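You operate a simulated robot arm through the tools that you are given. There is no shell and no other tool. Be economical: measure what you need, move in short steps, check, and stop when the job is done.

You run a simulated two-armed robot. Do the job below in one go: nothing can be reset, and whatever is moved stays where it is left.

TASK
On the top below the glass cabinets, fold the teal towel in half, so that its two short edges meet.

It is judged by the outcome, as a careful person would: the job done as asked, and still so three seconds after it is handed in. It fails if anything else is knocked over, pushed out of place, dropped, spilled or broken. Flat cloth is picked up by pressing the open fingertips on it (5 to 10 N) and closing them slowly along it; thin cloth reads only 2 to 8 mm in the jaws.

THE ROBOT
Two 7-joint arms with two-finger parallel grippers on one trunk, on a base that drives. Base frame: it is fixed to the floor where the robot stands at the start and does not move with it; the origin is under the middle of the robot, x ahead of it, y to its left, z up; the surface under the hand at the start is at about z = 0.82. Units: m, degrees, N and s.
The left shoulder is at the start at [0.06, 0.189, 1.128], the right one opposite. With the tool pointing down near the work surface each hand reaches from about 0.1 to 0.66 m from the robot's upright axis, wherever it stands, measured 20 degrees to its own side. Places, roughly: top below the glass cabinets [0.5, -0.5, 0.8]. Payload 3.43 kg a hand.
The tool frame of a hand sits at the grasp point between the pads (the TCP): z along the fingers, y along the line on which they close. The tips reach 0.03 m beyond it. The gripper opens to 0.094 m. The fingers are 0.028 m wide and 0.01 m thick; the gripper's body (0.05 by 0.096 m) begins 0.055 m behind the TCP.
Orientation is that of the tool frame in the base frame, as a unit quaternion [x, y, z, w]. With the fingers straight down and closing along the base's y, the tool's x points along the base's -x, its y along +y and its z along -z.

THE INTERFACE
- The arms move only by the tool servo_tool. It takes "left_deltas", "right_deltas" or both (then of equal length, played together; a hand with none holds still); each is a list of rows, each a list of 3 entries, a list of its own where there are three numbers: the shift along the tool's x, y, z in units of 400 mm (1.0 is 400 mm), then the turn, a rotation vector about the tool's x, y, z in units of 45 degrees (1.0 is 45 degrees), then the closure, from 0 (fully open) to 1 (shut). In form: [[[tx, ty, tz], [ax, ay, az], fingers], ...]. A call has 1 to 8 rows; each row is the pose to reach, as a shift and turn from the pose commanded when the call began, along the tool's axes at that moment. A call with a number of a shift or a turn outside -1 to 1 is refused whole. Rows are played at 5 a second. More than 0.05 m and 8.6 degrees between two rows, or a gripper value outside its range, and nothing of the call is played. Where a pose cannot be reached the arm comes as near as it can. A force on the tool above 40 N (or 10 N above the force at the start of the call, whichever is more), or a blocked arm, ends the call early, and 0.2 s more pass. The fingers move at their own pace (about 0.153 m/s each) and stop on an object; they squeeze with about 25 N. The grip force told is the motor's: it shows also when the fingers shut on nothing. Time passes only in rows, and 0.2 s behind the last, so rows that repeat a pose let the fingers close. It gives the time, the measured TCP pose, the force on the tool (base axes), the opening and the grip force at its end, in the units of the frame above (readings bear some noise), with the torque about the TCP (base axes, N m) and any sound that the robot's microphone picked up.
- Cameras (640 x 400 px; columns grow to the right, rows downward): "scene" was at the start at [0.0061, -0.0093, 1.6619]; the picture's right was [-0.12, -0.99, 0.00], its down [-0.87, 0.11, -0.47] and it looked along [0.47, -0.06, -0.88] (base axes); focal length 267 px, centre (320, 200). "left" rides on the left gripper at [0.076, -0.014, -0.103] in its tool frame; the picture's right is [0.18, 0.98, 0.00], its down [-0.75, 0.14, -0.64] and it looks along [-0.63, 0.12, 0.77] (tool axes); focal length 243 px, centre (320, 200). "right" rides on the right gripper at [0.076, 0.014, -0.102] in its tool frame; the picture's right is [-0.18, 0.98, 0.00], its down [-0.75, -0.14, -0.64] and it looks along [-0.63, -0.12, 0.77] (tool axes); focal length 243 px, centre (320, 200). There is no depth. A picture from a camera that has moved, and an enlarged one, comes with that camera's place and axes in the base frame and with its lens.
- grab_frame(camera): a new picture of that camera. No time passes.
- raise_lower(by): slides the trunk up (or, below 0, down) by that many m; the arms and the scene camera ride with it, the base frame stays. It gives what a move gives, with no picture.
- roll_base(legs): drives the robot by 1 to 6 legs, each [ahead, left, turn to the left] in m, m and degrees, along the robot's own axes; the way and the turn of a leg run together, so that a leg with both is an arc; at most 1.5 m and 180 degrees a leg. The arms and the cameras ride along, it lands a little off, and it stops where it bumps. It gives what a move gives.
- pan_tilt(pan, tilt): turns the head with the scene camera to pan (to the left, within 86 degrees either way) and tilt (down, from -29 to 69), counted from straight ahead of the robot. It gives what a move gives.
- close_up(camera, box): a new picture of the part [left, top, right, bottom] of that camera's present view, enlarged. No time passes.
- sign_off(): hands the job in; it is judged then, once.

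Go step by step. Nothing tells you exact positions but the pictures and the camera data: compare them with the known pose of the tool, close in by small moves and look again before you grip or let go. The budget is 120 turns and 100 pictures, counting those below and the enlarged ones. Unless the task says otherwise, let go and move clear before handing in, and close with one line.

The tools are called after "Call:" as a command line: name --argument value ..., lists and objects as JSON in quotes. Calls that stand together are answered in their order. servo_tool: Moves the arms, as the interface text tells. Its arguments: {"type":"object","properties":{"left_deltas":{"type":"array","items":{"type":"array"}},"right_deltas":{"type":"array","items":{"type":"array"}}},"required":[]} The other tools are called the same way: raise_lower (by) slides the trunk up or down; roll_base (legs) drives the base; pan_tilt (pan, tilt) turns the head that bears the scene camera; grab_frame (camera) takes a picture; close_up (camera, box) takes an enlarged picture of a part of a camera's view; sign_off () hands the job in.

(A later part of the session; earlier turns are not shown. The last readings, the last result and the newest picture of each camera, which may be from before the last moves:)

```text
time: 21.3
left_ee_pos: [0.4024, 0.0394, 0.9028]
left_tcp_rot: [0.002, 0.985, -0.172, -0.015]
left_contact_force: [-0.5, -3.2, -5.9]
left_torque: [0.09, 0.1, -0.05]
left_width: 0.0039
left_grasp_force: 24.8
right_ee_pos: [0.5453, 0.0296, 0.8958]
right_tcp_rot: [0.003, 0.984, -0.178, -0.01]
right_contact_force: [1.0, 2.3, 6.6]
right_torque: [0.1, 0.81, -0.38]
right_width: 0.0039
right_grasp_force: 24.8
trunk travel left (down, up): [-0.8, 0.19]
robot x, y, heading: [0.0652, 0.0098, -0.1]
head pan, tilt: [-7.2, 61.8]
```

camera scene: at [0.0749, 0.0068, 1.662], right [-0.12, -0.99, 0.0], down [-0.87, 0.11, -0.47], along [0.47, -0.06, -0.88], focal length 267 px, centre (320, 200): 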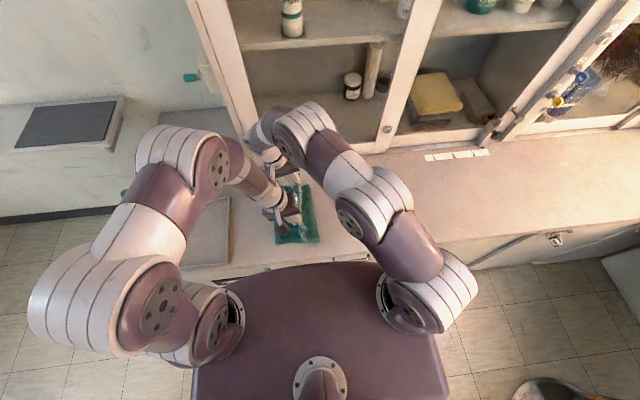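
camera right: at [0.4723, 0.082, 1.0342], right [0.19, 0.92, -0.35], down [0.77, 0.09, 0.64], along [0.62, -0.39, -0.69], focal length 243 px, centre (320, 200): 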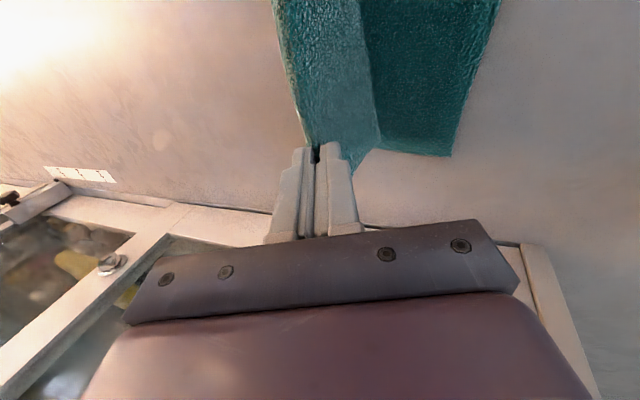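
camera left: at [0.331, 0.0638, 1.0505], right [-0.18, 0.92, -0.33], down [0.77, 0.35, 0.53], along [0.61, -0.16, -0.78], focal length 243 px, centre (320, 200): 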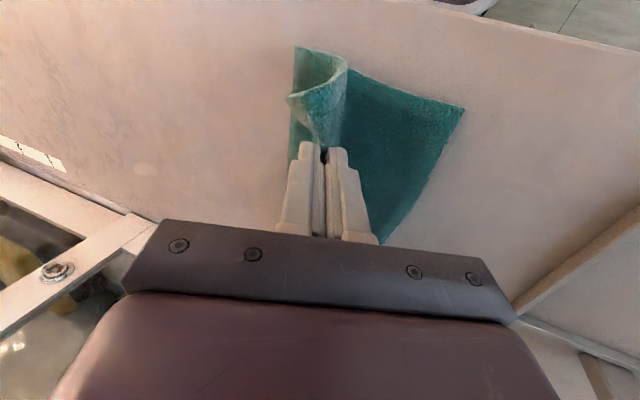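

They still press on each other by about 6 N, with the right on top. I'll raise the right hand 8 mm to relieve it.

Call:
servo_tool --right_deltas '[[[0, -0.0035, -0.0094], [0, 0, 0], 1.0], [[0, -0.007, -0.0188], [0, 0, 0], 1.0]]'

Call:
close_up --camera "scene" --box '[240, 130, 340, 250]'

```text
time: 21.9
left_ee_pos: [0.4021, 0.0385, 0.9043]
left_tcp_rot: [0.002, 0.985, -0.174, -0.013]
left_contact_force: [0.9, 0.4, -0.3]
left_torque: [0.06, 0.01, -0.01]
left_width: 0.0038
left_grasp_force: 24.8
right_ee_pos: [0.5445, 0.0272, 0.9044]
right_tcp_rot: [0.003, 0.984, -0.179, -0.01]
right_contact_force: [-1.5, -0.4, 0.2]
right_torque: [0.04, 0.02, 0.01]
right_width: 0.004
right_grasp_force: 25.1
trunk travel left (down, up): [-0.8, 0.19]
robot x, y, heading: [0.0683, 0.0138, 0.0]
head pan, tilt: [-7.2, 61.8]
```

```text
3.33 times, centred on (290, 190) of scene
camera zoom: at [0.0746, 0.0017, 1.6619], right [-0.12, -0.99, 0.0], down [-0.87, 0.11, -0.47], along [0.47, -0.06, -0.88], focal length 889 px, centre (420, 233)
```

zoom: 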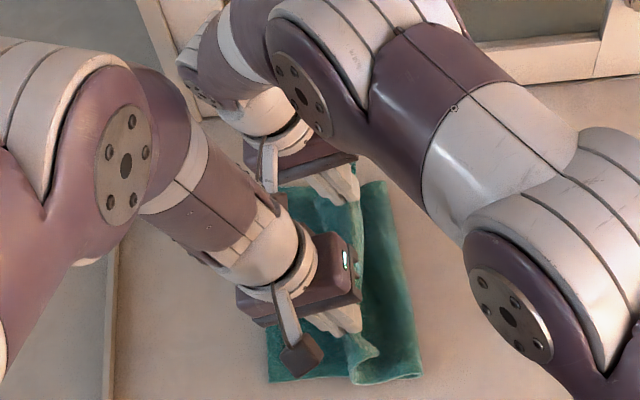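

The contact is relieved and both hands are free. I'll carry the cloth left with the base by 0.065 m.

Call:
roll_base --legs '[[0, 0.065, 0]]'

Call:
grab_frame --camera "left"

Call:
grab_frame --camera "right"

Call:
close_up --camera "scene" --box '[240, 130, 400, 270]'

```text
time: 22.9
left_ee_pos: [0.4029, 0.1033, 0.9036]
left_tcp_rot: [0.001, 0.985, -0.173, -0.014]
left_contact_force: [0.2, 0.4, -1.0]
left_torque: [0.03, -0.02, 0.02]
left_width: 0.004
left_grasp_force: 25.1
right_ee_pos: [0.545, 0.0934, 0.9036]
right_tcp_rot: [0.002, 0.984, -0.177, -0.01]
right_contact_force: [0.6, 0.7, 0.2]
right_torque: [0.05, 0.01, -0.04]
right_width: 0.0038
right_grasp_force: 25.9
trunk travel left (down, up): [-0.8, 0.19]
robot x, y, heading: [0.0631, 0.0818, -0.0]
head pan, tilt: [-7.2, 61.8]
```

```text
66 pictures are left
camera left: at [0.329, 0.1263, 1.0068], right [-0.19, 0.93, -0.33], down [0.77, 0.35, 0.54], along [0.61, -0.15, -0.78], focal length 243 px, centre (320, 200)
```

left: 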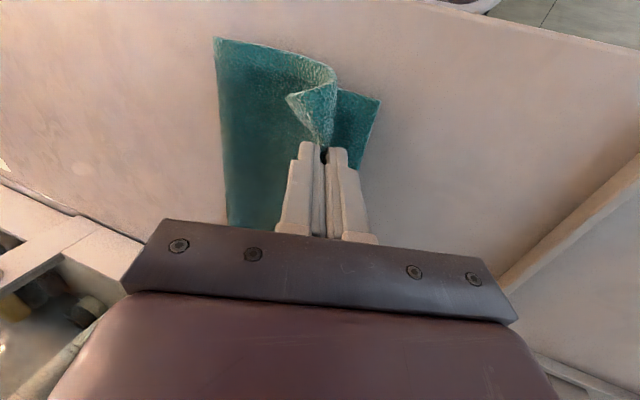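

```text
65 pictures are left
camera right: at [0.4712, 0.143, 0.9969], right [0.19, 0.92, -0.35], down [0.77, 0.09, 0.64], along [0.62, -0.38, -0.69], focal length 243 px, centre (320, 200)
```

right: 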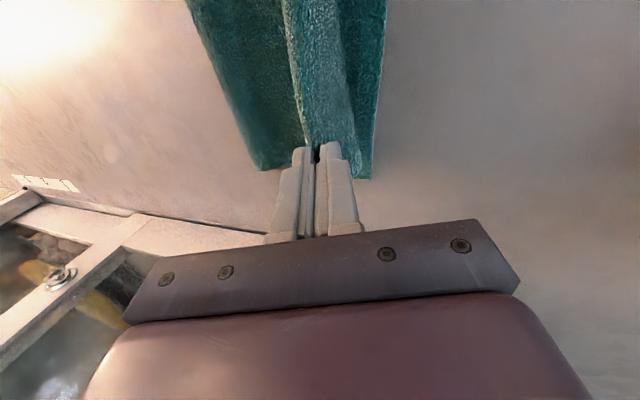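

```text
2.86 times, centred on (320, 200) of scene
camera zoom: at [0.0748, 0.0664, 1.6619], right [-0.12, -0.99, 0.0], down [-0.87, 0.11, -0.47], along [0.47, -0.06, -0.88], focal length 762 px, centre (320, 200)
```

zoom: 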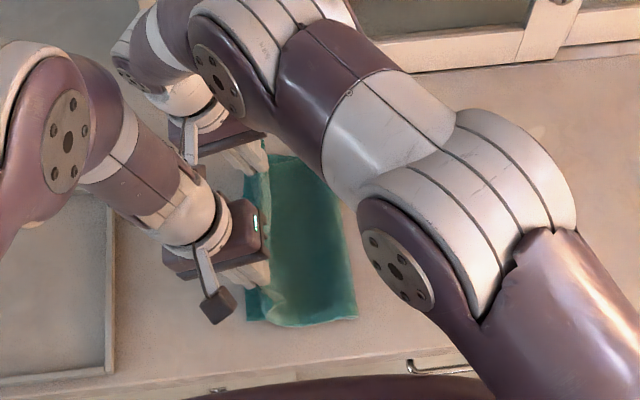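

The cloth now lies over with the fold line near y −0.02, and the bottom left edge is still at about 0.118. I'll lower the top edge onto it.

Call:
servo_tool --left_deltas '[[[0, 0.022, 0.031], [0, 0, 0], 1.0], [[0, 0.043, 0.062], [0, 0, 0], 1.0], [[0, 0.064, 0.09], [0, 0, 0], 1.0]]' --right_deltas '[[[0, 0.022, 0.031], [0, 0, 0], 1.0], [[0, 0.043, 0.062], [0, 0, 0], 1.0], [[0, 0.066, 0.09], [0, 0, 0], 1.0]]'

Call:
grab_frame --camera "left"

Call:
grab_frame --camera "right"

```text
time: 23.7
left_ee_pos: [0.4023, 0.1174, 0.8613]
left_tcp_rot: [0.0, 0.985, -0.172, -0.012]
left_contact_force: [1.2, 0.1, 0.7]
left_torque: [0.04, -0.07, 0.01]
left_width: 0.0039
left_grasp_force: 24.7
right_ee_pos: [0.5452, 0.1054, 0.8629]
right_tcp_rot: [0.003, 0.984, -0.178, -0.009]
right_contact_force: [-1.9, 0.4, 1.6]
right_torque: [0.09, 0.01, 0.02]
right_width: 0.0039
right_grasp_force: 24.8
trunk travel left (down, up): [-0.8, 0.19]
robot x, y, heading: [0.0687, 0.0763, 0.0]
head pan, tilt: [-7.2, 61.8]
```

```text
63 pictures are left
camera left: at [0.328, 0.139, 0.964], right [-0.19, 0.93, -0.33], down [0.77, 0.35, 0.54], along [0.61, -0.15, -0.78], focal length 243 px, centre (320, 200)
```

left: 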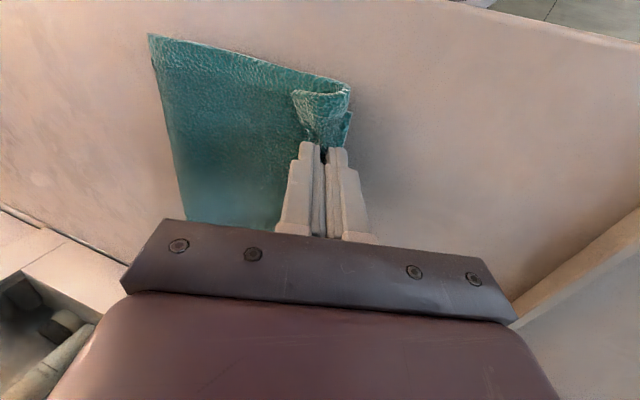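

```text
62 pictures are left
camera right: at [0.4706, 0.1556, 0.9555], right [0.19, 0.92, -0.35], down [0.77, 0.09, 0.64], along [0.62, -0.38, -0.69], focal length 243 px, centre (320, 200)
```

right: 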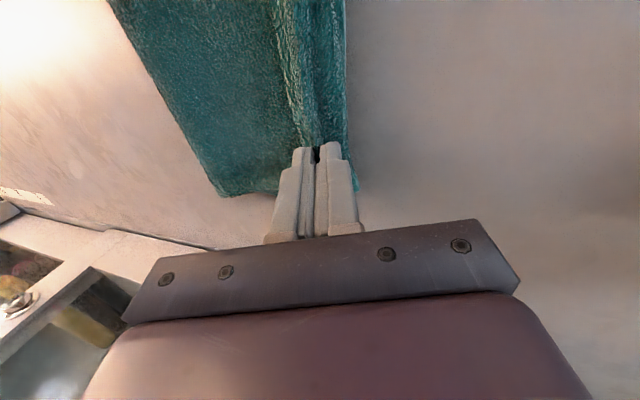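

The top edge is nearly down, with a small hem curl at the pinch. I'll lower a few mm more, open slightly, and withdraw along the fingers so it can spring out.

Call:
servo_tool --left_deltas '[[[0, 0.003, 0.008], [0, 0, 0], 1.0], [[0, 0.003, 0.008], [0, 0, 0], 0.94], [[0, 0.003, 0.008], [0, 0, 0], 0.88], [[0, 0.003, -0.04], [0, 0, 0], 0.88], [[0, 0.003, -0.1], [0, 0, 0], 0.88], [[0, 0.003, -0.16], [0, 0, 0], 0.88]]' --right_deltas '[[[0, 0.003, 0.01], [0, 0, 0], 1.0], [[0, 0.003, 0.01], [0, 0, 0], 0.94], [[0, 0.003, 0.01], [0, 0, 0], 0.88], [[0, 0.003, -0.04], [0, 0, 0], 0.88], [[0, 0.003, -0.1], [0, 0, 0], 0.88], [[0, 0.003, -0.16], [0, 0, 0], 0.88]]'

Call:
grab_frame --camera "left"

Call:
grab_frame --camera "right"

```text
time: 25.1
left_ee_pos: [0.3999, 0.139, 0.92]
left_tcp_rot: [0.002, 0.985, -0.172, -0.016]
left_contact_force: [-16.7, -10.2, -3.4]
left_torque: [0.86, -1.33, -0.07]
left_width: 0.0113
left_grasp_force: 0.1
right_ee_pos: [0.5373, 0.1225, 0.9212]
right_tcp_rot: [0.002, 0.984, -0.176, -0.007]
right_contact_force: [16.1, 10.8, 3.1]
right_torque: [-0.82, 1.75, -1.61]
right_width: 0.0114
right_grasp_force: 0.0
right hand out of reach, approached as far as the arm can: row 6
trunk travel left (down, up): [-0.8, 0.19]
robot x, y, heading: [0.0676, 0.0757, -0.1]
head pan, tilt: [-7.2, 61.8]
```

```text
61 pictures are left
camera left: at [0.3255, 0.1614, 1.0233], right [-0.19, 0.93, -0.33], down [0.77, 0.34, 0.53], along [0.61, -0.16, -0.78], focal length 243 px, centre (320, 200)
```

left: 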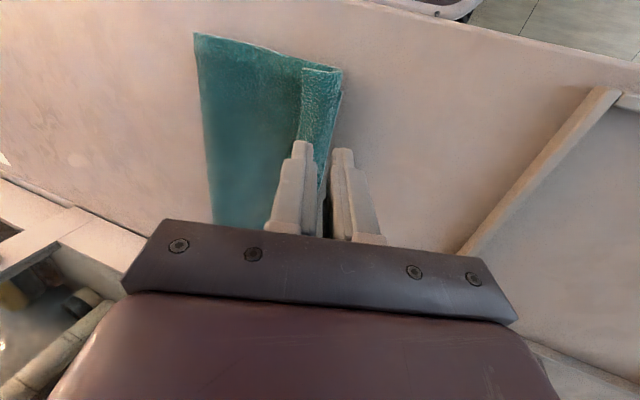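

```text
60 pictures are left
camera right: at [0.4635, 0.1723, 1.0132], right [0.19, 0.92, -0.34], down [0.76, 0.08, 0.64], along [0.62, -0.38, -0.69], focal length 243 px, centre (320, 200)
```

right: 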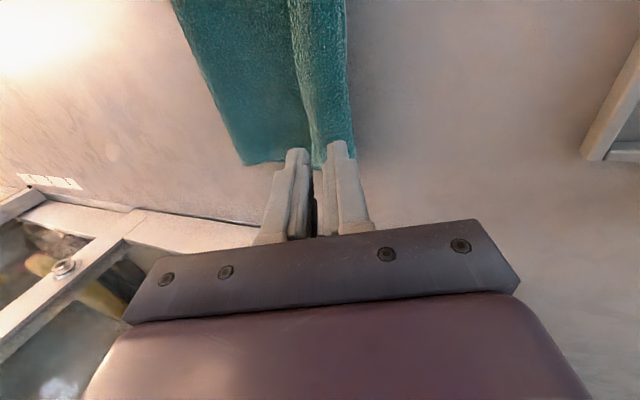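

The cloth is down, but the hem stayed folded back about 2 cm on top. The arms also press on each other, so I'll separate them first: left back toward the robot and up, right up.

Call:
servo_tool --left_deltas '[[[0.04, 0, 0], [0, 0, 0], 0.88], [[0.08, 0, -0.03], [0, 0, 0], 0.88], [[0.12, 0, -0.1], [0, 0, 0], 0.88], [[0.14, 0, -0.18], [0, 0, 0], 0.88]]'

Call:
close_up --camera "scene" --box '[200, 80, 400, 270]'

```text
time: 26.1
left_ee_pos: [0.3483, 0.1628, 0.9901]
left_tcp_rot: [0.002, 0.985, -0.173, -0.014]
left_contact_force: [0.1, 0.0, 0.9]
left_torque: [-0.02, -0.02, 0.0]
left_width: 0.0114
left_grasp_force: 0.2
right_ee_pos: [0.5369, 0.1228, 0.9193]
right_tcp_rot: [0.004, 0.984, -0.179, -0.01]
right_contact_force: [-0.5, 0.9, -0.1]
right_torque: [0.0, 0.0, -0.01]
right_width: 0.011
right_grasp_force: 0.1
trunk travel left (down, up): [-0.8, 0.19]
robot x, y, heading: [0.0712, 0.0768, 0.0]
head pan, tilt: [-7.2, 61.8]
```

```text
2.11 times, centred on (300, 175) of scene
camera zoom: at [0.0739, 0.0669, 1.6619], right [-0.12, -0.99, 0.0], down [-0.87, 0.11, -0.47], along [0.47, -0.06, -0.88], focal length 562 px, centre (362, 253)
```

zoom: 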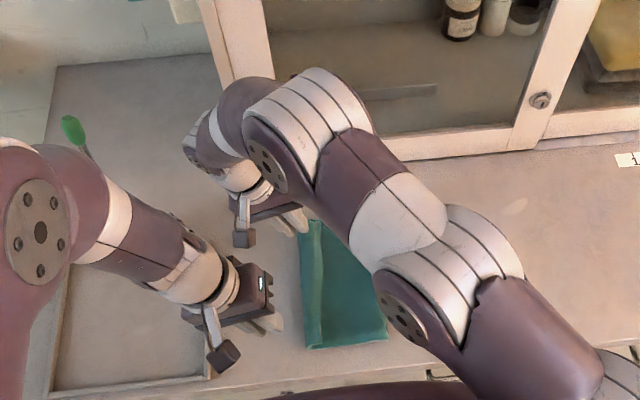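

They are separated. I'll move the right arm out of the way and straighten both hands, then measure the fold.

Call:
servo_tool --right_deltas '[[[0, -0.05, -0.062], [0, 0, 0], 0.88], [[0, -0.099, -0.123], [-0.05, 0, 0], 0.88], [[0, -0.2, -0.1], [-0.15, 0, 0], 0.88], [[0, -0.3, -0.07], [-0.25, 0, 0], 0.88], [[0, -0.4, -0.045], [-0.35, 0, 0], 0.88], [[0, -0.5, -0.02], [-0.45, 0, 0], 0.88], [[0, -0.6, 0.01], [-0.45, 0, 0], 0.88]]' --left_deltas '[[[0, 0, 0], [-0.1, 0, 0], 0.88], [[0, 0, 0], [-0.2, 0, 0], 0.88], [[0, 0, 0], [-0.3, 0, 0], 0.88], [[0, 0.05, 0], [-0.4, 0, 0], 0.88], [[0, 0.1, 0], [-0.44, 0, 0], 0.88], [[0, 0.15, 0], [-0.44, 0, 0], 0.88], [[0, 0.2, 0], [-0.44, 0, 0], 0.88]]'

Call:
grab_frame --camera "scene"

Call:
close_up --camera "scene" --box '[260, 140, 380, 260]'

```text
time: 27.7
left_ee_pos: [0.3495, 0.2377, 0.9629]
left_tcp_rot: [0.003, 1.0, -0.001, -0.014]
left_contact_force: [0.3, -0.1, -0.2]
left_torque: [0.0, -0.02, -0.01]
left_width: 0.0113
left_grasp_force: 0.1
right_ee_pos: [0.5371, -0.1054, 0.9994]
right_tcp_rot: [0.004, 1.0, -0.002, -0.01]
right_contact_force: [0.5, -0.3, -0.5]
right_torque: [-0.01, 0.0, 0.0]
right_width: 0.0113
right_grasp_force: 0.2
trunk travel left (down, up): [-0.8, 0.19]
robot x, y, heading: [0.0712, 0.0786, 0.1]
head pan, tilt: [-7.2, 61.8]
```

```text
58 pictures are left
camera scene: at [0.075, 0.0661, 1.6619], right [-0.12, -0.99, 0.0], down [-0.87, 0.11, -0.47], along [0.47, -0.06, -0.88], focal length 267 px, centre (320, 200)
```

scene: 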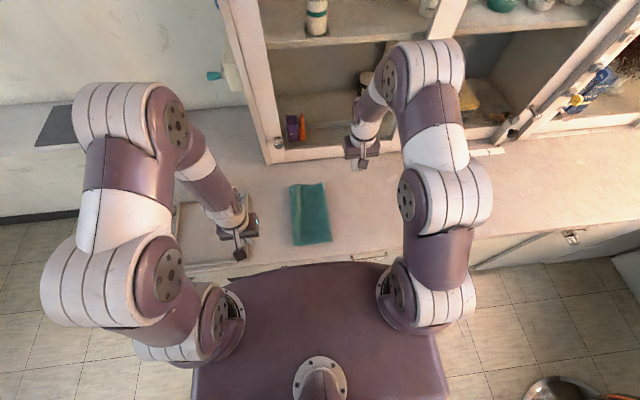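

```text
3.33 times, centred on (320, 200) of scene
camera zoom: at [0.075, 0.0661, 1.6619], right [-0.12, -0.99, 0.0], down [-0.87, 0.11, -0.47], along [0.47, -0.06, -0.88], focal length 889 px, centre (320, 200)
```

zoom: 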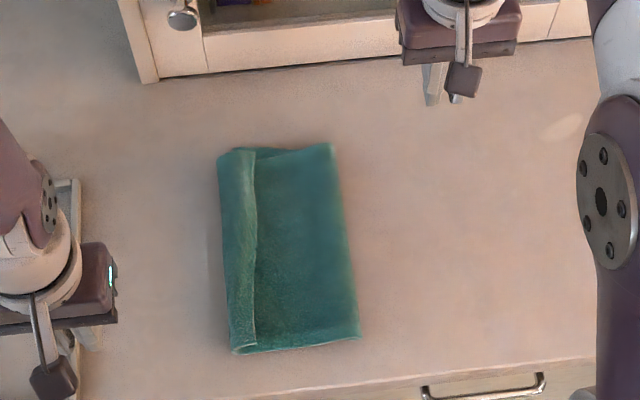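

The towel is folded neatly except for a ~2.5 cm hem strip turned back on top. I'll unroll it by raking left with the right gripper turned 90° and opened wide, so I'm moving the right hand there now.

Call:
servo_tool --right_deltas '[[[0.024, 0.056, 0.03], [0, 0, -0.166], 0.7], [[0.048, 0.112, 0.06], [0, 0, -0.333], 0.5], [[0.07, 0.168, 0.09], [0, 0, -0.5], 0.3], [[0.095, 0.224, 0.12], [0, 0, -0.667], 0.1], [[0.12, 0.28, 0.15], [0, 0, -0.833], 0.0], [[0.1425, 0.3, 0.18], [0, 0, -1.0], 0.0]]'

Call:
servo_tool --right_deltas '[[[0, 0, 0], [0, 0, -0.166], 0.0], [[0, 0, 0], [0, 0, -0.333], 0.0], [[0, 0, 0], [0, 0, -0.5], 0.0], [[0, 0, 0], [0, 0, -0.667], 0.0], [[0, 0, 0], [0, 0, -0.833], 0.0], [[0, 0, 0], [0, 0, -1.0], 0.0]]'

Call:
grab_frame --camera "right"

Call:
grab_frame --camera "scene"

```text
time: 29.1
left_ee_pos: [0.3501, 0.2367, 0.9636]
left_tcp_rot: [0.004, 1.0, -0.001, -0.013]
left_contact_force: [0.3, 0.0, -0.6]
left_torque: [0.0, -0.01, 0.01]
left_width: 0.0112
left_grasp_force: 0.0
right_ee_pos: [0.4797, 0.0151, 0.9274]
right_tcp_rot: [-0.379, 0.925, 0.0, -0.009]
right_contact_force: [0.1, -0.1, 0.0]
right_torque: [0.0, 0.03, 0.02]
right_width: 0.0937
right_grasp_force: 0.1
trunk travel left (down, up): [-0.8, 0.19]
robot x, y, heading: [0.0692, 0.0747, 0.1]
head pan, tilt: [-7.2, 61.8]
```

```text
time: 30.5
left_ee_pos: [0.3497, 0.2387, 0.9637]
left_tcp_rot: [0.004, 1.0, -0.001, -0.013]
left_contact_force: [-0.1, -0.1, -1.0]
left_torque: [0.0, 0.01, -0.01]
left_width: 0.0114
left_grasp_force: 0.2
right_ee_pos: [0.4792, 0.0153, 0.9259]
right_tcp_rot: [-0.705, 0.709, 0.005, -0.008]
right_contact_force: [0.3, 0.1, 0.7]
right_torque: [-0.02, 0.01, 0.0]
right_width: 0.0939
right_grasp_force: 0.0
trunk travel left (down, up): [-0.8, 0.19]
robot x, y, heading: [0.0663, 0.0743, -0.2]
head pan, tilt: [-7.2, 61.8]
```

```text
56 pictures are left
camera right: at [0.4669, -0.0603, 1.031], right [-0.98, 0.19, 0.02], down [0.16, 0.76, 0.64], along [0.11, 0.63, -0.77], focal length 243 px, centre (320, 200)
```

right: 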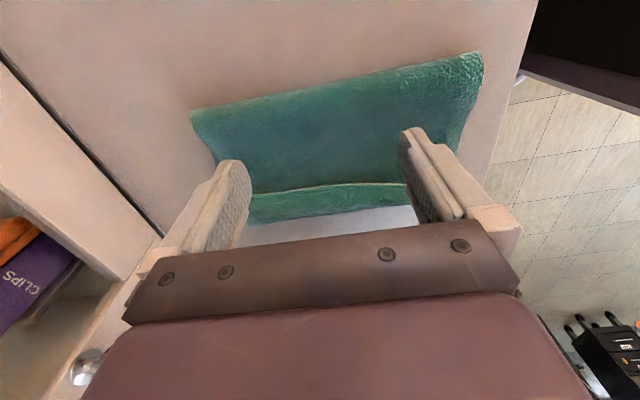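

```text
55 pictures are left
camera scene: at [0.0747, 0.0667, 1.6619], right [-0.12, -0.99, 0.0], down [-0.87, 0.11, -0.47], along [0.47, -0.06, -0.88], focal length 267 px, centre (320, 200)
```

scene: 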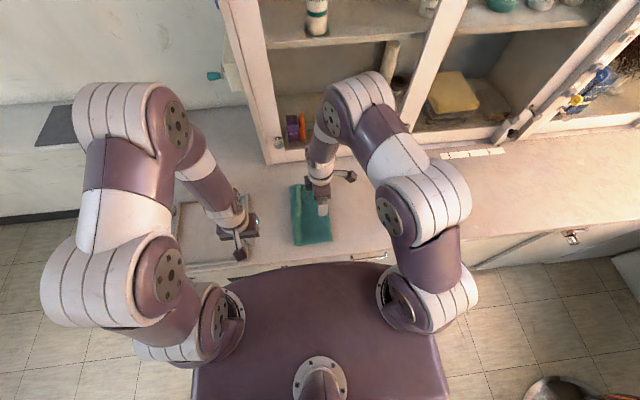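

The rake is oriented well and the hem's free edge is visible ahead of the fingers. I'll lower to just above the top layer, behind the hem.

Call:
servo_tool --right_deltas '[[[-0.02, 0, 0.06], [0, 0, 0], 0.0], [[-0.04, 0, 0.11], [0, 0, 0], 0.0], [[-0.05, 0, 0.15], [0, 0, 0], 0.0]]'

Call:
grab_frame --camera "right"

Call:
grab_frame --camera "left"

```text
time: 31.3
left_ee_pos: [0.3498, 0.2377, 0.9638]
left_tcp_rot: [0.004, 1.0, -0.001, -0.012]
left_contact_force: [-0.3, 1.1, -0.2]
left_torque: [-0.05, -0.02, 0.0]
left_width: 0.0112
left_grasp_force: 0.0
right_ee_pos: [0.4787, 0.0344, 0.8657]
right_tcp_rot: [-0.704, 0.71, 0.005, -0.009]
right_contact_force: [-1.2, 0.1, 0.9]
right_torque: [0.0, 0.01, 0.01]
right_width: 0.094
right_grasp_force: 0.0
trunk travel left (down, up): [-0.8, 0.19]
robot x, y, heading: [0.0692, 0.0784, 0.1]
head pan, tilt: [-7.2, 61.8]
```

```text
54 pictures are left
camera right: at [0.466, -0.0408, 0.9697], right [-0.98, 0.19, 0.02], down [0.16, 0.76, 0.64], along [0.11, 0.63, -0.77], focal length 243 px, centre (320, 200)
```

right: 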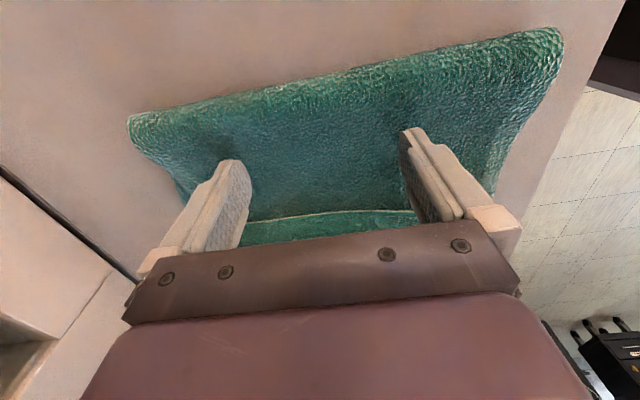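

```text
53 pictures are left
camera left: at [0.2764, 0.225, 1.0677], right [-0.18, 0.98, 0.0], down [0.77, 0.14, 0.62], along [0.61, 0.11, -0.78], focal length 243 px, centre (320, 200)
```

left: 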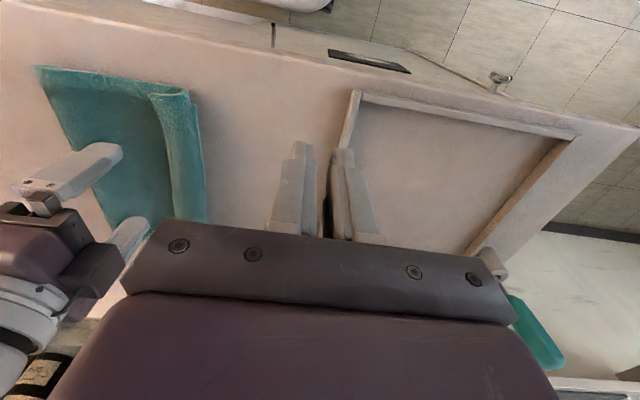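

Fingertips are a few mm above the top layer, behind the hem. I'll lower 3 mm and sweep left slowly.

Call:
servo_tool --right_deltas '[[[-0.02, 0, 0.007], [0, 0, 0], 0.0], [[-0.04, 0, 0.007], [0, 0, 0], 0.0], [[-0.06, 0, 0.007], [0, 0, 0], 0.0], [[-0.08, 0, 0.007], [0, 0, 0], 0.0], [[-0.1, 0, 0.007], [0, 0, 0], 0.0], [[-0.12, 0, 0.007], [0, 0, 0], 0.0], [[-0.14, 0, 0.007], [0, 0, 0], 0.0]]'

Call:
grab_frame --camera "right"

Call:
close_up --camera "left" --box '[0, 20, 320, 240]'

```text
time: 32.9
left_ee_pos: [0.3509, 0.239, 0.9637]
left_tcp_rot: [0.004, 1.0, -0.001, -0.013]
left_contact_force: [0.3, 0.1, -0.2]
left_torque: [0.01, -0.02, 0.04]
left_width: 0.0112
left_grasp_force: 0.1
right_ee_pos: [0.4797, 0.0925, 0.8636]
right_tcp_rot: [-0.704, 0.71, 0.004, -0.008]
right_contact_force: [-0.2, 0.3, -0.3]
right_torque: [-0.02, 0.0, -0.02]
right_width: 0.0938
right_grasp_force: 0.1
trunk travel left (down, up): [-0.8, 0.19]
robot x, y, heading: [0.0685, 0.0774, 0.2]
head pan, tilt: [-7.2, 61.8]
```

```text
52 pictures are left
camera right: at [0.4661, 0.0158, 0.9666], right [-0.98, 0.19, 0.02], down [0.16, 0.76, 0.64], along [0.11, 0.63, -0.77], focal length 243 px, centre (320, 200)
```

right: 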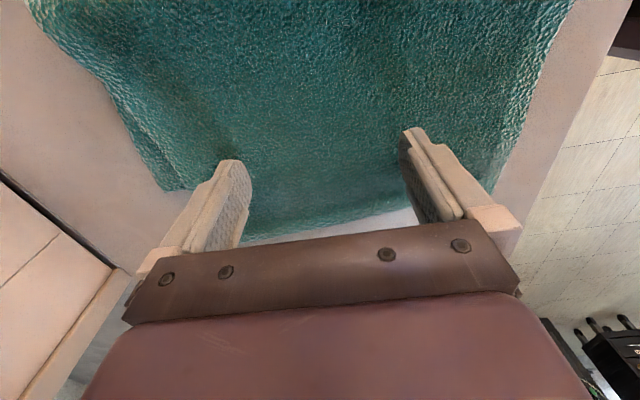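

```text
1.82 times, centred on (160, 130) of left
camera zoom: at [0.2762, 0.2252, 1.0676], right [-0.18, 0.98, 0.0], down [0.77, 0.14, 0.62], along [0.61, 0.11, -0.78], focal length 441 px, centre (611, 327)
```

zoom: 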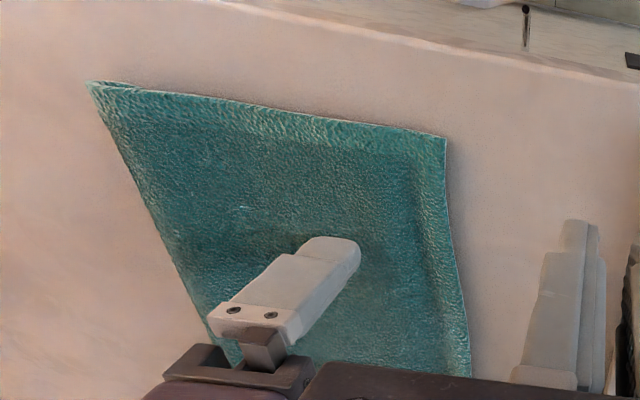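

The hem flipped out flat. The top edge now overhangs the bottom edge to the left, so I'll raise the rake clear and measure.

Call:
servo_tool --right_deltas '[[[0, 0, -0.08], [0, 0, 0], 0.0], [[0.06, 0, -0.16], [0, 0, 0], 0.0], [[0.16, 0, -0.2], [0, 0, 0], 0.0], [[0.28, 0, -0.2], [0, 0, 0], 0.0], [[0.4, 0, -0.2], [0, 0, 0], 0.0], [[0.52, 0, -0.2], [0, 0, 0], 0.0]]'

Call:
close_up --camera "scene" --box '[260, 160, 360, 260]'

Call:
close_up --camera "left" --box '[0, 20, 320, 240]'

```text
time: 34.3
left_ee_pos: [0.3492, 0.2372, 0.9642]
left_tcp_rot: [0.004, 1.0, 0.0, -0.013]
left_contact_force: [0.4, 0.3, -0.4]
left_torque: [0.04, -0.03, 0.03]
left_width: 0.0113
left_grasp_force: 0.1
right_ee_pos: [0.48, -0.1171, 0.9439]
right_tcp_rot: [-0.704, 0.71, 0.006, -0.008]
right_contact_force: [0.8, 0.0, -0.4]
right_torque: [0.02, -0.01, 0.03]
right_width: 0.0939
right_grasp_force: 0.0
trunk travel left (down, up): [-0.8, 0.19]
robot x, y, heading: [0.0693, 0.076, 0.3]
head pan, tilt: [-7.2, 61.8]
```

```text
4.00 times, centred on (310, 210) of scene
camera zoom: at [0.0747, 0.0646, 1.6619], right [-0.12, -0.99, 0.0], down [-0.87, 0.11, -0.47], along [0.47, -0.06, -0.88], focal length 1067 px, centre (360, 160)
```

zoom: 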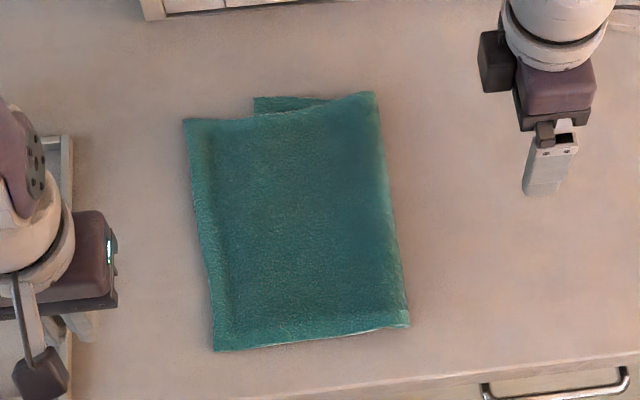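

```text
1.82 times, centred on (160, 130) of left
camera zoom: at [0.2762, 0.2237, 1.0679], right [-0.18, 0.98, 0.0], down [0.77, 0.14, 0.62], along [0.61, 0.11, -0.78], focal length 441 px, centre (611, 327)
```

zoom: 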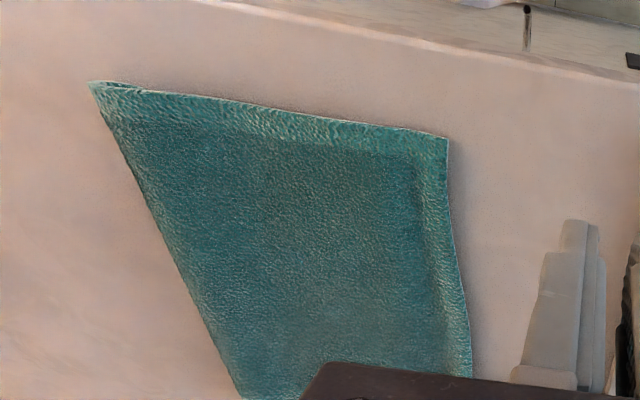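

The top edge overhangs by about 2.5 cm near and 6 cm far, because the bottom far corner got dragged a bit. I'll pick the top edge up again with the left hand far and the right hand near, and re-lay it. First I'll shift the base right so the hands work on the robot's left side.

Call:
roll_base --legs '[[0, -0.085, 0]]'

Call:
servo_tool --left_deltas '[[[0, 0.07, -0.04], [0, 0, 0], 0.8], [[-0.08, 0.14, -0.08], [0, 0, 0], 0.745], [[-0.17, 0.2, -0.08], [0, 0, 0], 0.745], [[-0.27, 0.22, -0.08], [0, 0, 0], 0.745], [[-0.37, 0.22, -0.08], [0, 0, 0], 0.745], [[-0.47, 0.2, -0.06], [0, 0, 0], 0.745]]' --right_deltas '[[[0, 0, -0.02], [0, 0, 0.166], 0.2], [[0, 0, -0.04], [0, 0, 0.333], 0.4], [[0, 0, -0.05], [0, 0, 0.5], 0.745], [[0, 0, -0.05], [0, 0, 0.667], 0.745], [[0, 0, -0.05], [0, 0, 0.833], 0.745], [[0, 0, -0.05], [0, 0, 1.0], 0.745]]'

Call:
servo_tool --right_deltas '[[[0, 0, 0], [0, 0, 0.166], 0.745], [[0, 0, 0], [0, 0, 0.333], 0.745], [[0, 0, 0], [0, 0, 0.5], 0.745], [[0, 0, 0], [0, 0, 0.667], 0.745], [[0, 0, 0], [0, 0, 0.833], 0.745], [[0, 0, 0], [0, 0, 0.99], 0.745]]'

Call:
grab_frame --camera "scene"

Call:
grab_frame --camera "left"

```text
time: 35.4
left_ee_pos: [0.3502, 0.1536, 0.9631]
left_tcp_rot: [0.003, 1.0, -0.001, -0.013]
left_contact_force: [0.5, 0.1, -0.3]
left_torque: [-0.05, 0.01, 0.0]
left_width: 0.0114
left_grasp_force: 0.0
right_ee_pos: [0.4786, -0.2011, 0.9436]
right_tcp_rot: [-0.705, 0.709, 0.005, -0.008]
right_contact_force: [0.4, -0.2, 0.5]
right_torque: [0.0, 0.0, -0.01]
right_width: 0.0942
right_grasp_force: 0.0
trunk travel left (down, up): [-0.8, 0.19]
robot x, y, heading: [0.0648, -0.0081, 0.0]
head pan, tilt: [-7.2, 61.8]
```

```text
time: 36.8
left_ee_pos: [0.5398, 0.2313, 0.98]
left_tcp_rot: [0.002, 1.0, -0.001, -0.014]
left_contact_force: [-0.1, -0.9, 0.7]
left_torque: [0.01, 0.0, 0.03]
left_width: 0.0242
left_grasp_force: 0.0
right_ee_pos: [0.4812, -0.2002, 0.9639]
right_tcp_rot: [-0.378, 0.926, 0.001, -0.01]
right_contact_force: [0.8, 0.2, -0.8]
right_torque: [0.02, 0.04, -0.02]
right_width: 0.0241
right_grasp_force: 0.1
trunk travel left (down, up): [-0.8, 0.19]
robot x, y, heading: [0.071, -0.0086, 0.1]
head pan, tilt: [-7.2, 61.8]
```

```text
time: 38.2
left_ee_pos: [0.5379, 0.2326, 0.9797]
left_tcp_rot: [0.002, 1.0, -0.001, -0.013]
left_contact_force: [-0.7, 1.3, -0.4]
left_torque: [0.03, -0.01, 0.0]
left_width: 0.0239
left_grasp_force: 0.0
right_ee_pos: [0.4815, -0.201, 0.9637]
right_tcp_rot: [0.001, 1.0, -0.003, -0.009]
right_contact_force: [0.4, 0.0, 1.0]
right_torque: [-0.02, 0.01, -0.02]
right_width: 0.0239
right_grasp_force: 0.0
trunk travel left (down, up): [-0.8, 0.19]
robot x, y, heading: [0.0684, -0.0107, 0.1]
head pan, tilt: [-7.2, 61.8]
```

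```text
48 pictures are left
camera scene: at [0.0749, -0.0189, 1.6619], right [-0.12, -0.99, 0.0], down [-0.87, 0.11, -0.47], along [0.47, -0.06, -0.88], focal length 267 px, centre (320, 200)
```

scene: 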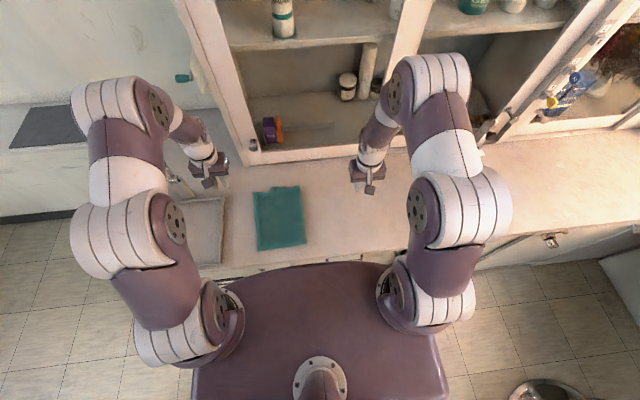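

```text
47 pictures are left
camera left: at [0.4637, 0.2187, 1.0848], right [-0.18, 0.98, 0.0], down [0.77, 0.14, 0.62], along [0.61, 0.11, -0.78], focal length 243 px, centre (320, 200)
```

left: 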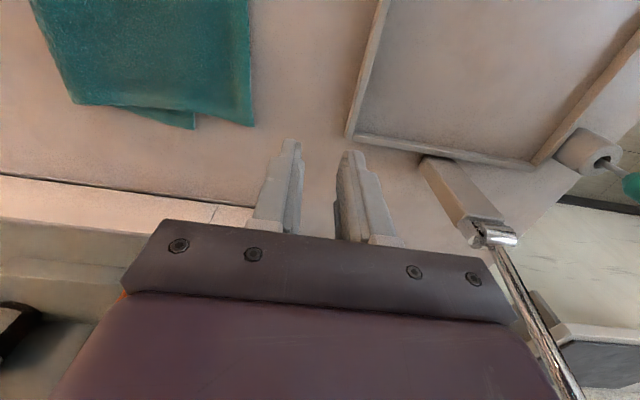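

The top's far-left corner is at about (0.58, 0.162) and the bottom's is at y≈0.098. I'll bring both hands to the top edge, left far and right near.

Call:
servo_tool --left_deltas '[[[-0.01, -0.03, 0.03], [0, 0, 0], 0.745], [[-0.02, -0.06, 0.06], [0, 0, 0], 0.745], [[-0.03, -0.1, 0.09], [0, 0, 0], 0.745], [[-0.03, -0.14, 0.12], [0, 0, 0], 0.745], [[-0.03, -0.18, 0.15], [0, 0, 0], 0.745], [[-0.03, -0.219, 0.18], [0, 0, 0], 0.745], [[-0.03, -0.219, 0.2], [0, 0, 0], 0.745]]' --right_deltas '[[[0.05, 0.09, 0.01], [0, 0, 0], 0.745], [[0.1, 0.18, 0.02], [0, 0, 0], 0.745], [[0.15, 0.27, 0.03], [0, 0, 0], 0.745], [[0.179, 0.36, 0.04], [0, 0, 0], 0.745], [[0.179, 0.46, 0.05], [0, 0, 0], 0.745], [[0.179, 0.56, 0.07], [0, 0, 0], 0.745], [[0.179, 0.6525, 0.085], [0, 0, 0], 0.745]]'

Call:
close_up --camera "scene" --box '[200, 100, 360, 260]'

Call:
grab_frame --camera "left"

Call:
grab_frame --camera "right"

```text
time: 39.8
left_ee_pos: [0.5485, 0.1462, 0.9037]
left_tcp_rot: [0.001, 1.0, -0.002, -0.011]
left_contact_force: [0.6, 0.2, -0.1]
left_torque: [-0.03, -0.02, -0.02]
left_width: 0.0238
left_grasp_force: 0.0
right_ee_pos: [0.4072, 0.0628, 0.9312]
right_tcp_rot: [0.001, 1.0, -0.004, -0.01]
right_contact_force: [-0.9, -0.3, -0.8]
right_torque: [-0.02, -0.01, 0.01]
right_width: 0.0241
right_grasp_force: 0.0
trunk travel left (down, up): [-0.8, 0.19]
robot x, y, heading: [0.0689, -0.0099, 0.4]
head pan, tilt: [-7.2, 61.8]
```

```text
2.50 times, centred on (280, 180) of scene
camera zoom: at [0.0749, -0.0169, 1.662], right [-0.12, -0.99, 0.0], down [-0.87, 0.11, -0.47], along [0.47, -0.06, -0.88], focal length 667 px, centre (420, 250)
```

zoom: 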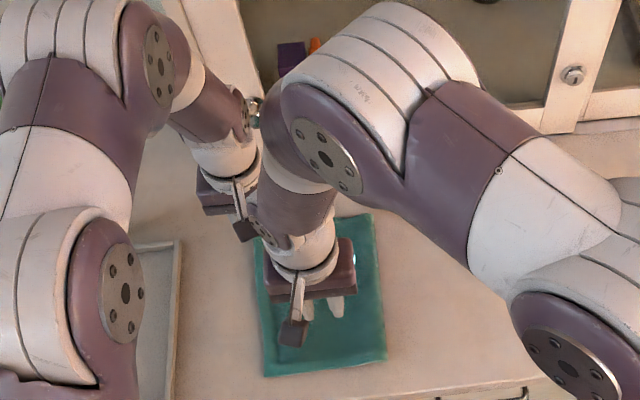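

```text
45 pictures are left
camera left: at [0.4741, 0.1318, 1.0066], right [-0.18, 0.98, 0.0], down [0.77, 0.14, 0.62], along [0.61, 0.11, -0.78], focal length 243 px, centre (320, 200)
```

left: 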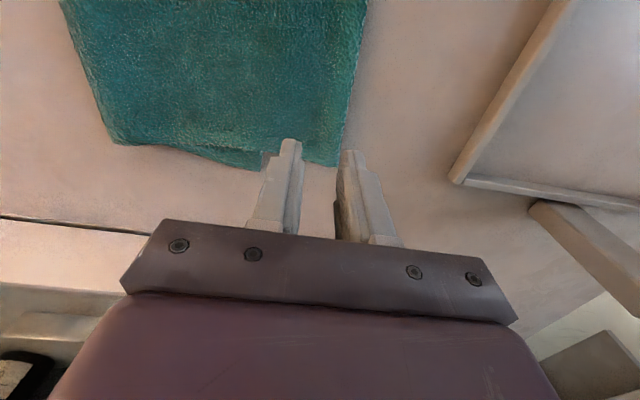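

```text
44 pictures are left
camera right: at [0.3337, 0.0763, 1.0349], right [0.18, 0.98, -0.01], down [0.77, -0.14, 0.63], along [0.62, -0.12, -0.78], focal length 243 px, centre (320, 200)
```

right: 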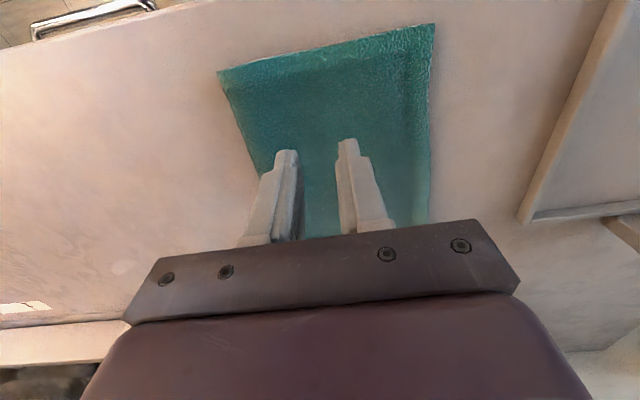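

Clearance between the left gripper's camera and the right forearm looks tight but mirrors the first grasp, which was fine. I'll bring the right hand in carefully, watching the forces.

Call:
servo_tool --right_deltas '[[[0.018, 0.04, 0.01], [0, 0, 0], 0.745], [[0.018, 0.08, 0.03], [0, 0, 0], 0.745], [[0.018, 0.12, 0.05], [0, 0, 0], 0.745], [[0.018, 0.15, 0.07], [0, 0, 0], 0.745], [[0.018, 0.178, 0.08], [0, 0, 0], 0.745]]'

Call:
close_up --camera "right" --box '[200, 0, 520, 200]'

Call:
close_up --camera "scene" --box '[200, 100, 360, 260]'

```text
time: 41.0
left_ee_pos: [0.5473, 0.1438, 0.9026]
left_tcp_rot: [0.002, 1.0, -0.001, -0.014]
left_contact_force: [-1.2, 0.2, -0.4]
left_torque: [0.01, 0.02, -0.02]
left_width: 0.024
left_grasp_force: 0.1
right_ee_pos: [0.3998, 0.1309, 0.8981]
right_tcp_rot: [0.0, 1.0, -0.002, -0.01]
right_contact_force: [0.4, 0.8, 0.2]
right_torque: [0.0, 0.03, -0.02]
right_width: 0.024
right_grasp_force: 0.0
trunk travel left (down, up): [-0.8, 0.19]
robot x, y, heading: [0.0674, -0.0077, 0.1]
head pan, tilt: [-7.2, 61.8]
```

```text
2.00 times, centred on (360, 100) of right
camera zoom: at [0.3261, 0.1456, 1.002], right [0.18, 0.98, -0.01], down [0.77, -0.14, 0.63], along [0.62, -0.12, -0.78], focal length 485 px, centre (240, 400)
```

zoom: 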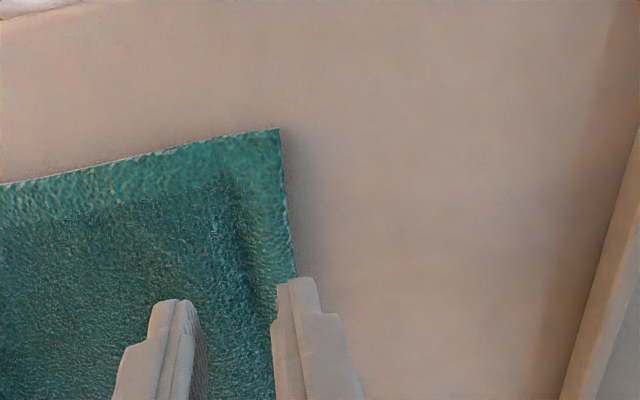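

```text
2.50 times, centred on (280, 180) of scene
camera zoom: at [0.0751, -0.0185, 1.6619], right [-0.12, -0.99, 0.0], down [-0.87, 0.11, -0.47], along [0.47, -0.06, -0.88], focal length 667 px, centre (420, 250)
```

zoom: 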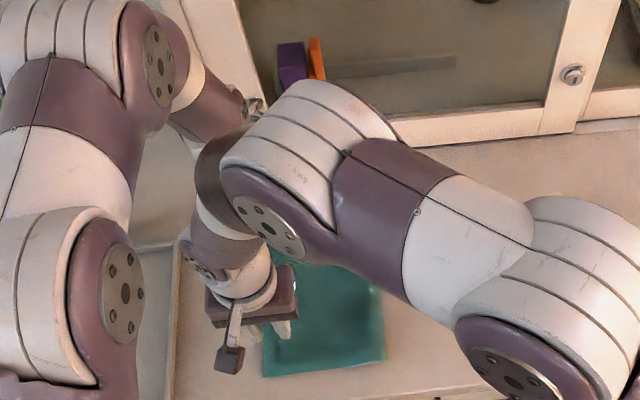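

No contact so far. I'll lower both to just above the cloth and check alignment with the edge.

Call:
servo_tool --left_deltas '[[[0, 0, 0.05], [0, 0, 0], 0.745], [[0, 0, 0.105], [0, 0, 0], 0.745]]' --right_deltas '[[[0, 0, 0.045], [0, 0, 0], 0.745], [[0, 0, 0.09], [0, 0, 0], 0.745]]'

Call:
close_up --camera "right" --box '[240, 80, 400, 180]'

Call:
close_up --camera "left" --box '[240, 80, 400, 180]'

```text
time: 41.6
left_ee_pos: [0.5483, 0.1438, 0.8606]
left_tcp_rot: [0.003, 1.0, -0.001, -0.013]
left_contact_force: [0.2, -0.4, -1.0]
left_torque: [-0.01, -0.02, 0.0]
left_width: 0.0241
left_grasp_force: 0.2
right_ee_pos: [0.4011, 0.1301, 0.8615]
right_tcp_rot: [-0.001, 1.0, -0.002, -0.01]
right_contact_force: [-0.9, -0.9, 0.6]
right_torque: [-0.02, 0.01, 0.02]
right_width: 0.024
right_grasp_force: 0.0
trunk travel left (down, up): [-0.8, 0.19]
robot x, y, heading: [0.0663, -0.0096, 0.2]
head pan, tilt: [-7.2, 61.8]
```

```text
4.00 times, centred on (320, 130) of right
camera zoom: at [0.3262, 0.1453, 0.9655], right [0.18, 0.98, -0.01], down [0.77, -0.14, 0.63], along [0.62, -0.12, -0.78], focal length 970 px, centre (320, 480)
```

zoom: 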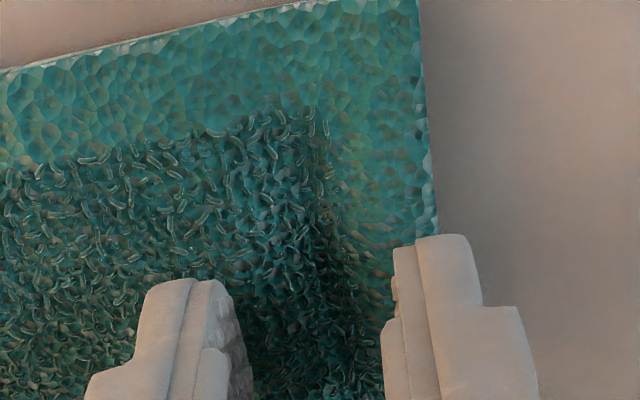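

```text
4.00 times, centred on (320, 130) of left
camera zoom: at [0.4734, 0.1307, 0.9649], right [-0.18, 0.98, 0.0], down [0.77, 0.14, 0.62], along [0.61, 0.11, -0.78], focal length 970 px, centre (320, 480)
```

zoom: 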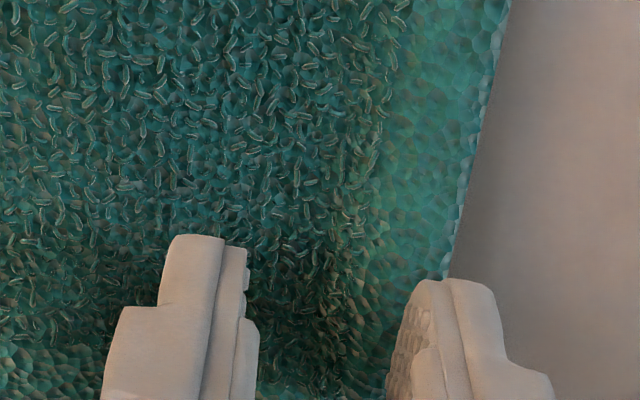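

Both outer fingers are 6–7 mm inside the edge. I'll shift about 3 mm outward and press.

Call:
servo_tool --left_deltas '[[[0, 0.006, 0.008], [0, 0, 0], 0.745], [[0, 0.006, 0.0165], [0, 0, 0], 0.745], [[0, 0.006, 0.0165], [0, 0, 0], 0.745]]' --right_deltas '[[[0, 0.0075, 0.005], [0, 0, 0], 0.745], [[0, 0.0075, 0.011], [0, 0, 0], 0.745], [[0, 0.0075, 0.011], [0, 0, 0], 0.745]]'

```text
time: 42.4
left_ee_pos: [0.5469, 0.1471, 0.8543]
left_tcp_rot: [0.003, 1.0, -0.001, -0.014]
left_contact_force: [-0.3, 0.2, 1.7]
left_torque: [0.02, -0.02, 0.0]
left_width: 0.0237
left_grasp_force: 0.0
right_ee_pos: [0.3993, 0.1347, 0.8584]
right_tcp_rot: [0.0, 1.0, -0.003, -0.01]
right_contact_force: [0.4, -0.4, 0.7]
right_torque: [0.01, 0.01, -0.02]
right_width: 0.024
right_grasp_force: 0.2
trunk travel left (down, up): [-0.8, 0.19]
robot x, y, heading: [0.0698, -0.0126, 0.2]
head pan, tilt: [-7.2, 61.8]
```

Call:
servo_tool --left_deltas '[[[0, 0, 0.003], [0, 0, 0], 0.745], [[0, 0, 0.003], [0, 0, 0], 0.745]]' --right_deltas '[[[0, 0, 0.0075], [0, 0, 0], 0.745], [[0, 0, 0.0075], [0, 0, 0], 0.745]]'

```text
time: 43.0
left_ee_pos: [0.5462, 0.1465, 0.8542]
left_tcp_rot: [0.002, 1.0, -0.001, -0.012]
left_contact_force: [-0.2, 1.2, 6.8]
left_torque: [0.02, -0.01, -0.02]
left_width: 0.024
left_grasp_force: 0.0
right_ee_pos: [0.3983, 0.1341, 0.8549]
right_tcp_rot: [-0.001, 1.0, -0.002, -0.008]
right_contact_force: [1.6, -0.5, 4.8]
right_torque: [-0.09, -0.07, 0.01]
right_width: 0.0243
right_grasp_force: 0.4
trunk travel left (down, up): [-0.8, 0.19]
robot x, y, heading: [0.0688, -0.0112, 0.0]
head pan, tilt: [-7.2, 61.8]
```

Contact is good, 7 N on the left and 5 N on the right. I'll close slowly.

Call:
servo_tool --left_deltas '[[[0, 0, 0], [0, 0, 0], 0.745], [[0, 0, 0], [0, 0, 0], 0.79], [[0, 0, 0], [0, 0, 0], 0.83], [[0, 0, 0], [0, 0, 0], 0.87], [[0, 0, 0], [0, 0, 0], 0.91], [[0, 0, 0], [0, 0, 0], 0.95], [[0, 0, 0], [0, 0, 0], 1.0], [[0, 0, 0], [0, 0, 0], 1.0]]' --right_deltas '[[[0, 0, 0.0015], [0, 0, 0], 0.745], [[0, 0, 0.0015], [0, 0, 0], 0.79], [[0, 0, 0.0015], [0, 0, 0], 0.83], [[0, 0, 0.0015], [0, 0, 0], 0.87], [[0, 0, 0.0015], [0, 0, 0], 0.91], [[0, 0, 0.0015], [0, 0, 0], 0.95], [[0, 0, 0.0015], [0, 0, 0], 1.0], [[0, 0, 0.0015], [0, 0, 0], 1.0]]'

Call:
grab_frame --camera "right"

Call:
grab_frame --camera "left"

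```text
time: 44.8
left_ee_pos: [0.5461, 0.1471, 0.8523]
left_tcp_rot: [0.003, 1.0, -0.001, -0.012]
left_contact_force: [-1.5, -1.3, 6.7]
left_torque: [-0.03, 0.0, -0.01]
left_width: 0.004
left_grasp_force: 24.8
right_ee_pos: [0.399, 0.1341, 0.855]
right_tcp_rot: [-0.001, 1.0, -0.002, -0.009]
right_contact_force: [0.8, -1.7, 13.8]
right_torque: [-0.23, -0.05, -0.03]
right_width: 0.0041
right_grasp_force: 24.8
trunk travel left (down, up): [-0.8, 0.19]
robot x, y, heading: [0.0651, -0.0134, -0.0]
head pan, tilt: [-7.2, 61.8]
```

```text
39 pictures are left
camera right: at [0.3237, 0.1472, 0.9588], right [0.18, 0.98, -0.01], down [0.76, -0.14, 0.63], along [0.62, -0.12, -0.78], focal length 243 px, centre (320, 200)
```

right: 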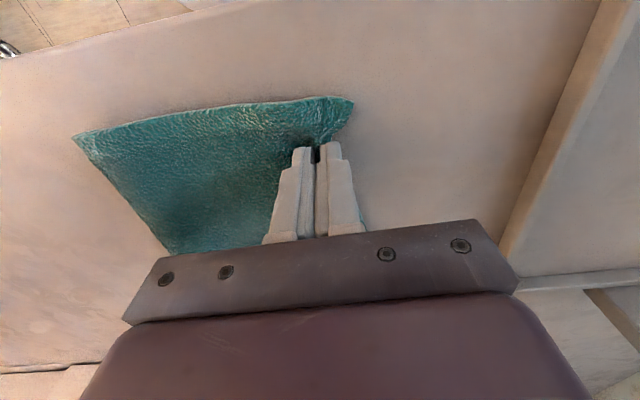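

```text
38 pictures are left
camera left: at [0.4715, 0.1323, 0.9575], right [-0.18, 0.98, 0.0], down [0.77, 0.14, 0.62], along [0.61, 0.11, -0.78], focal length 243 px, centre (320, 200)
```

left: 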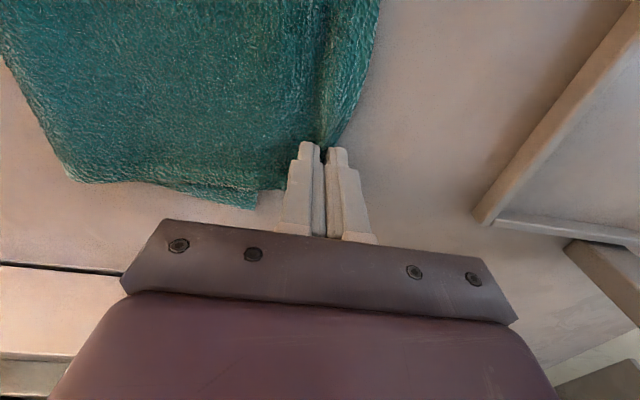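

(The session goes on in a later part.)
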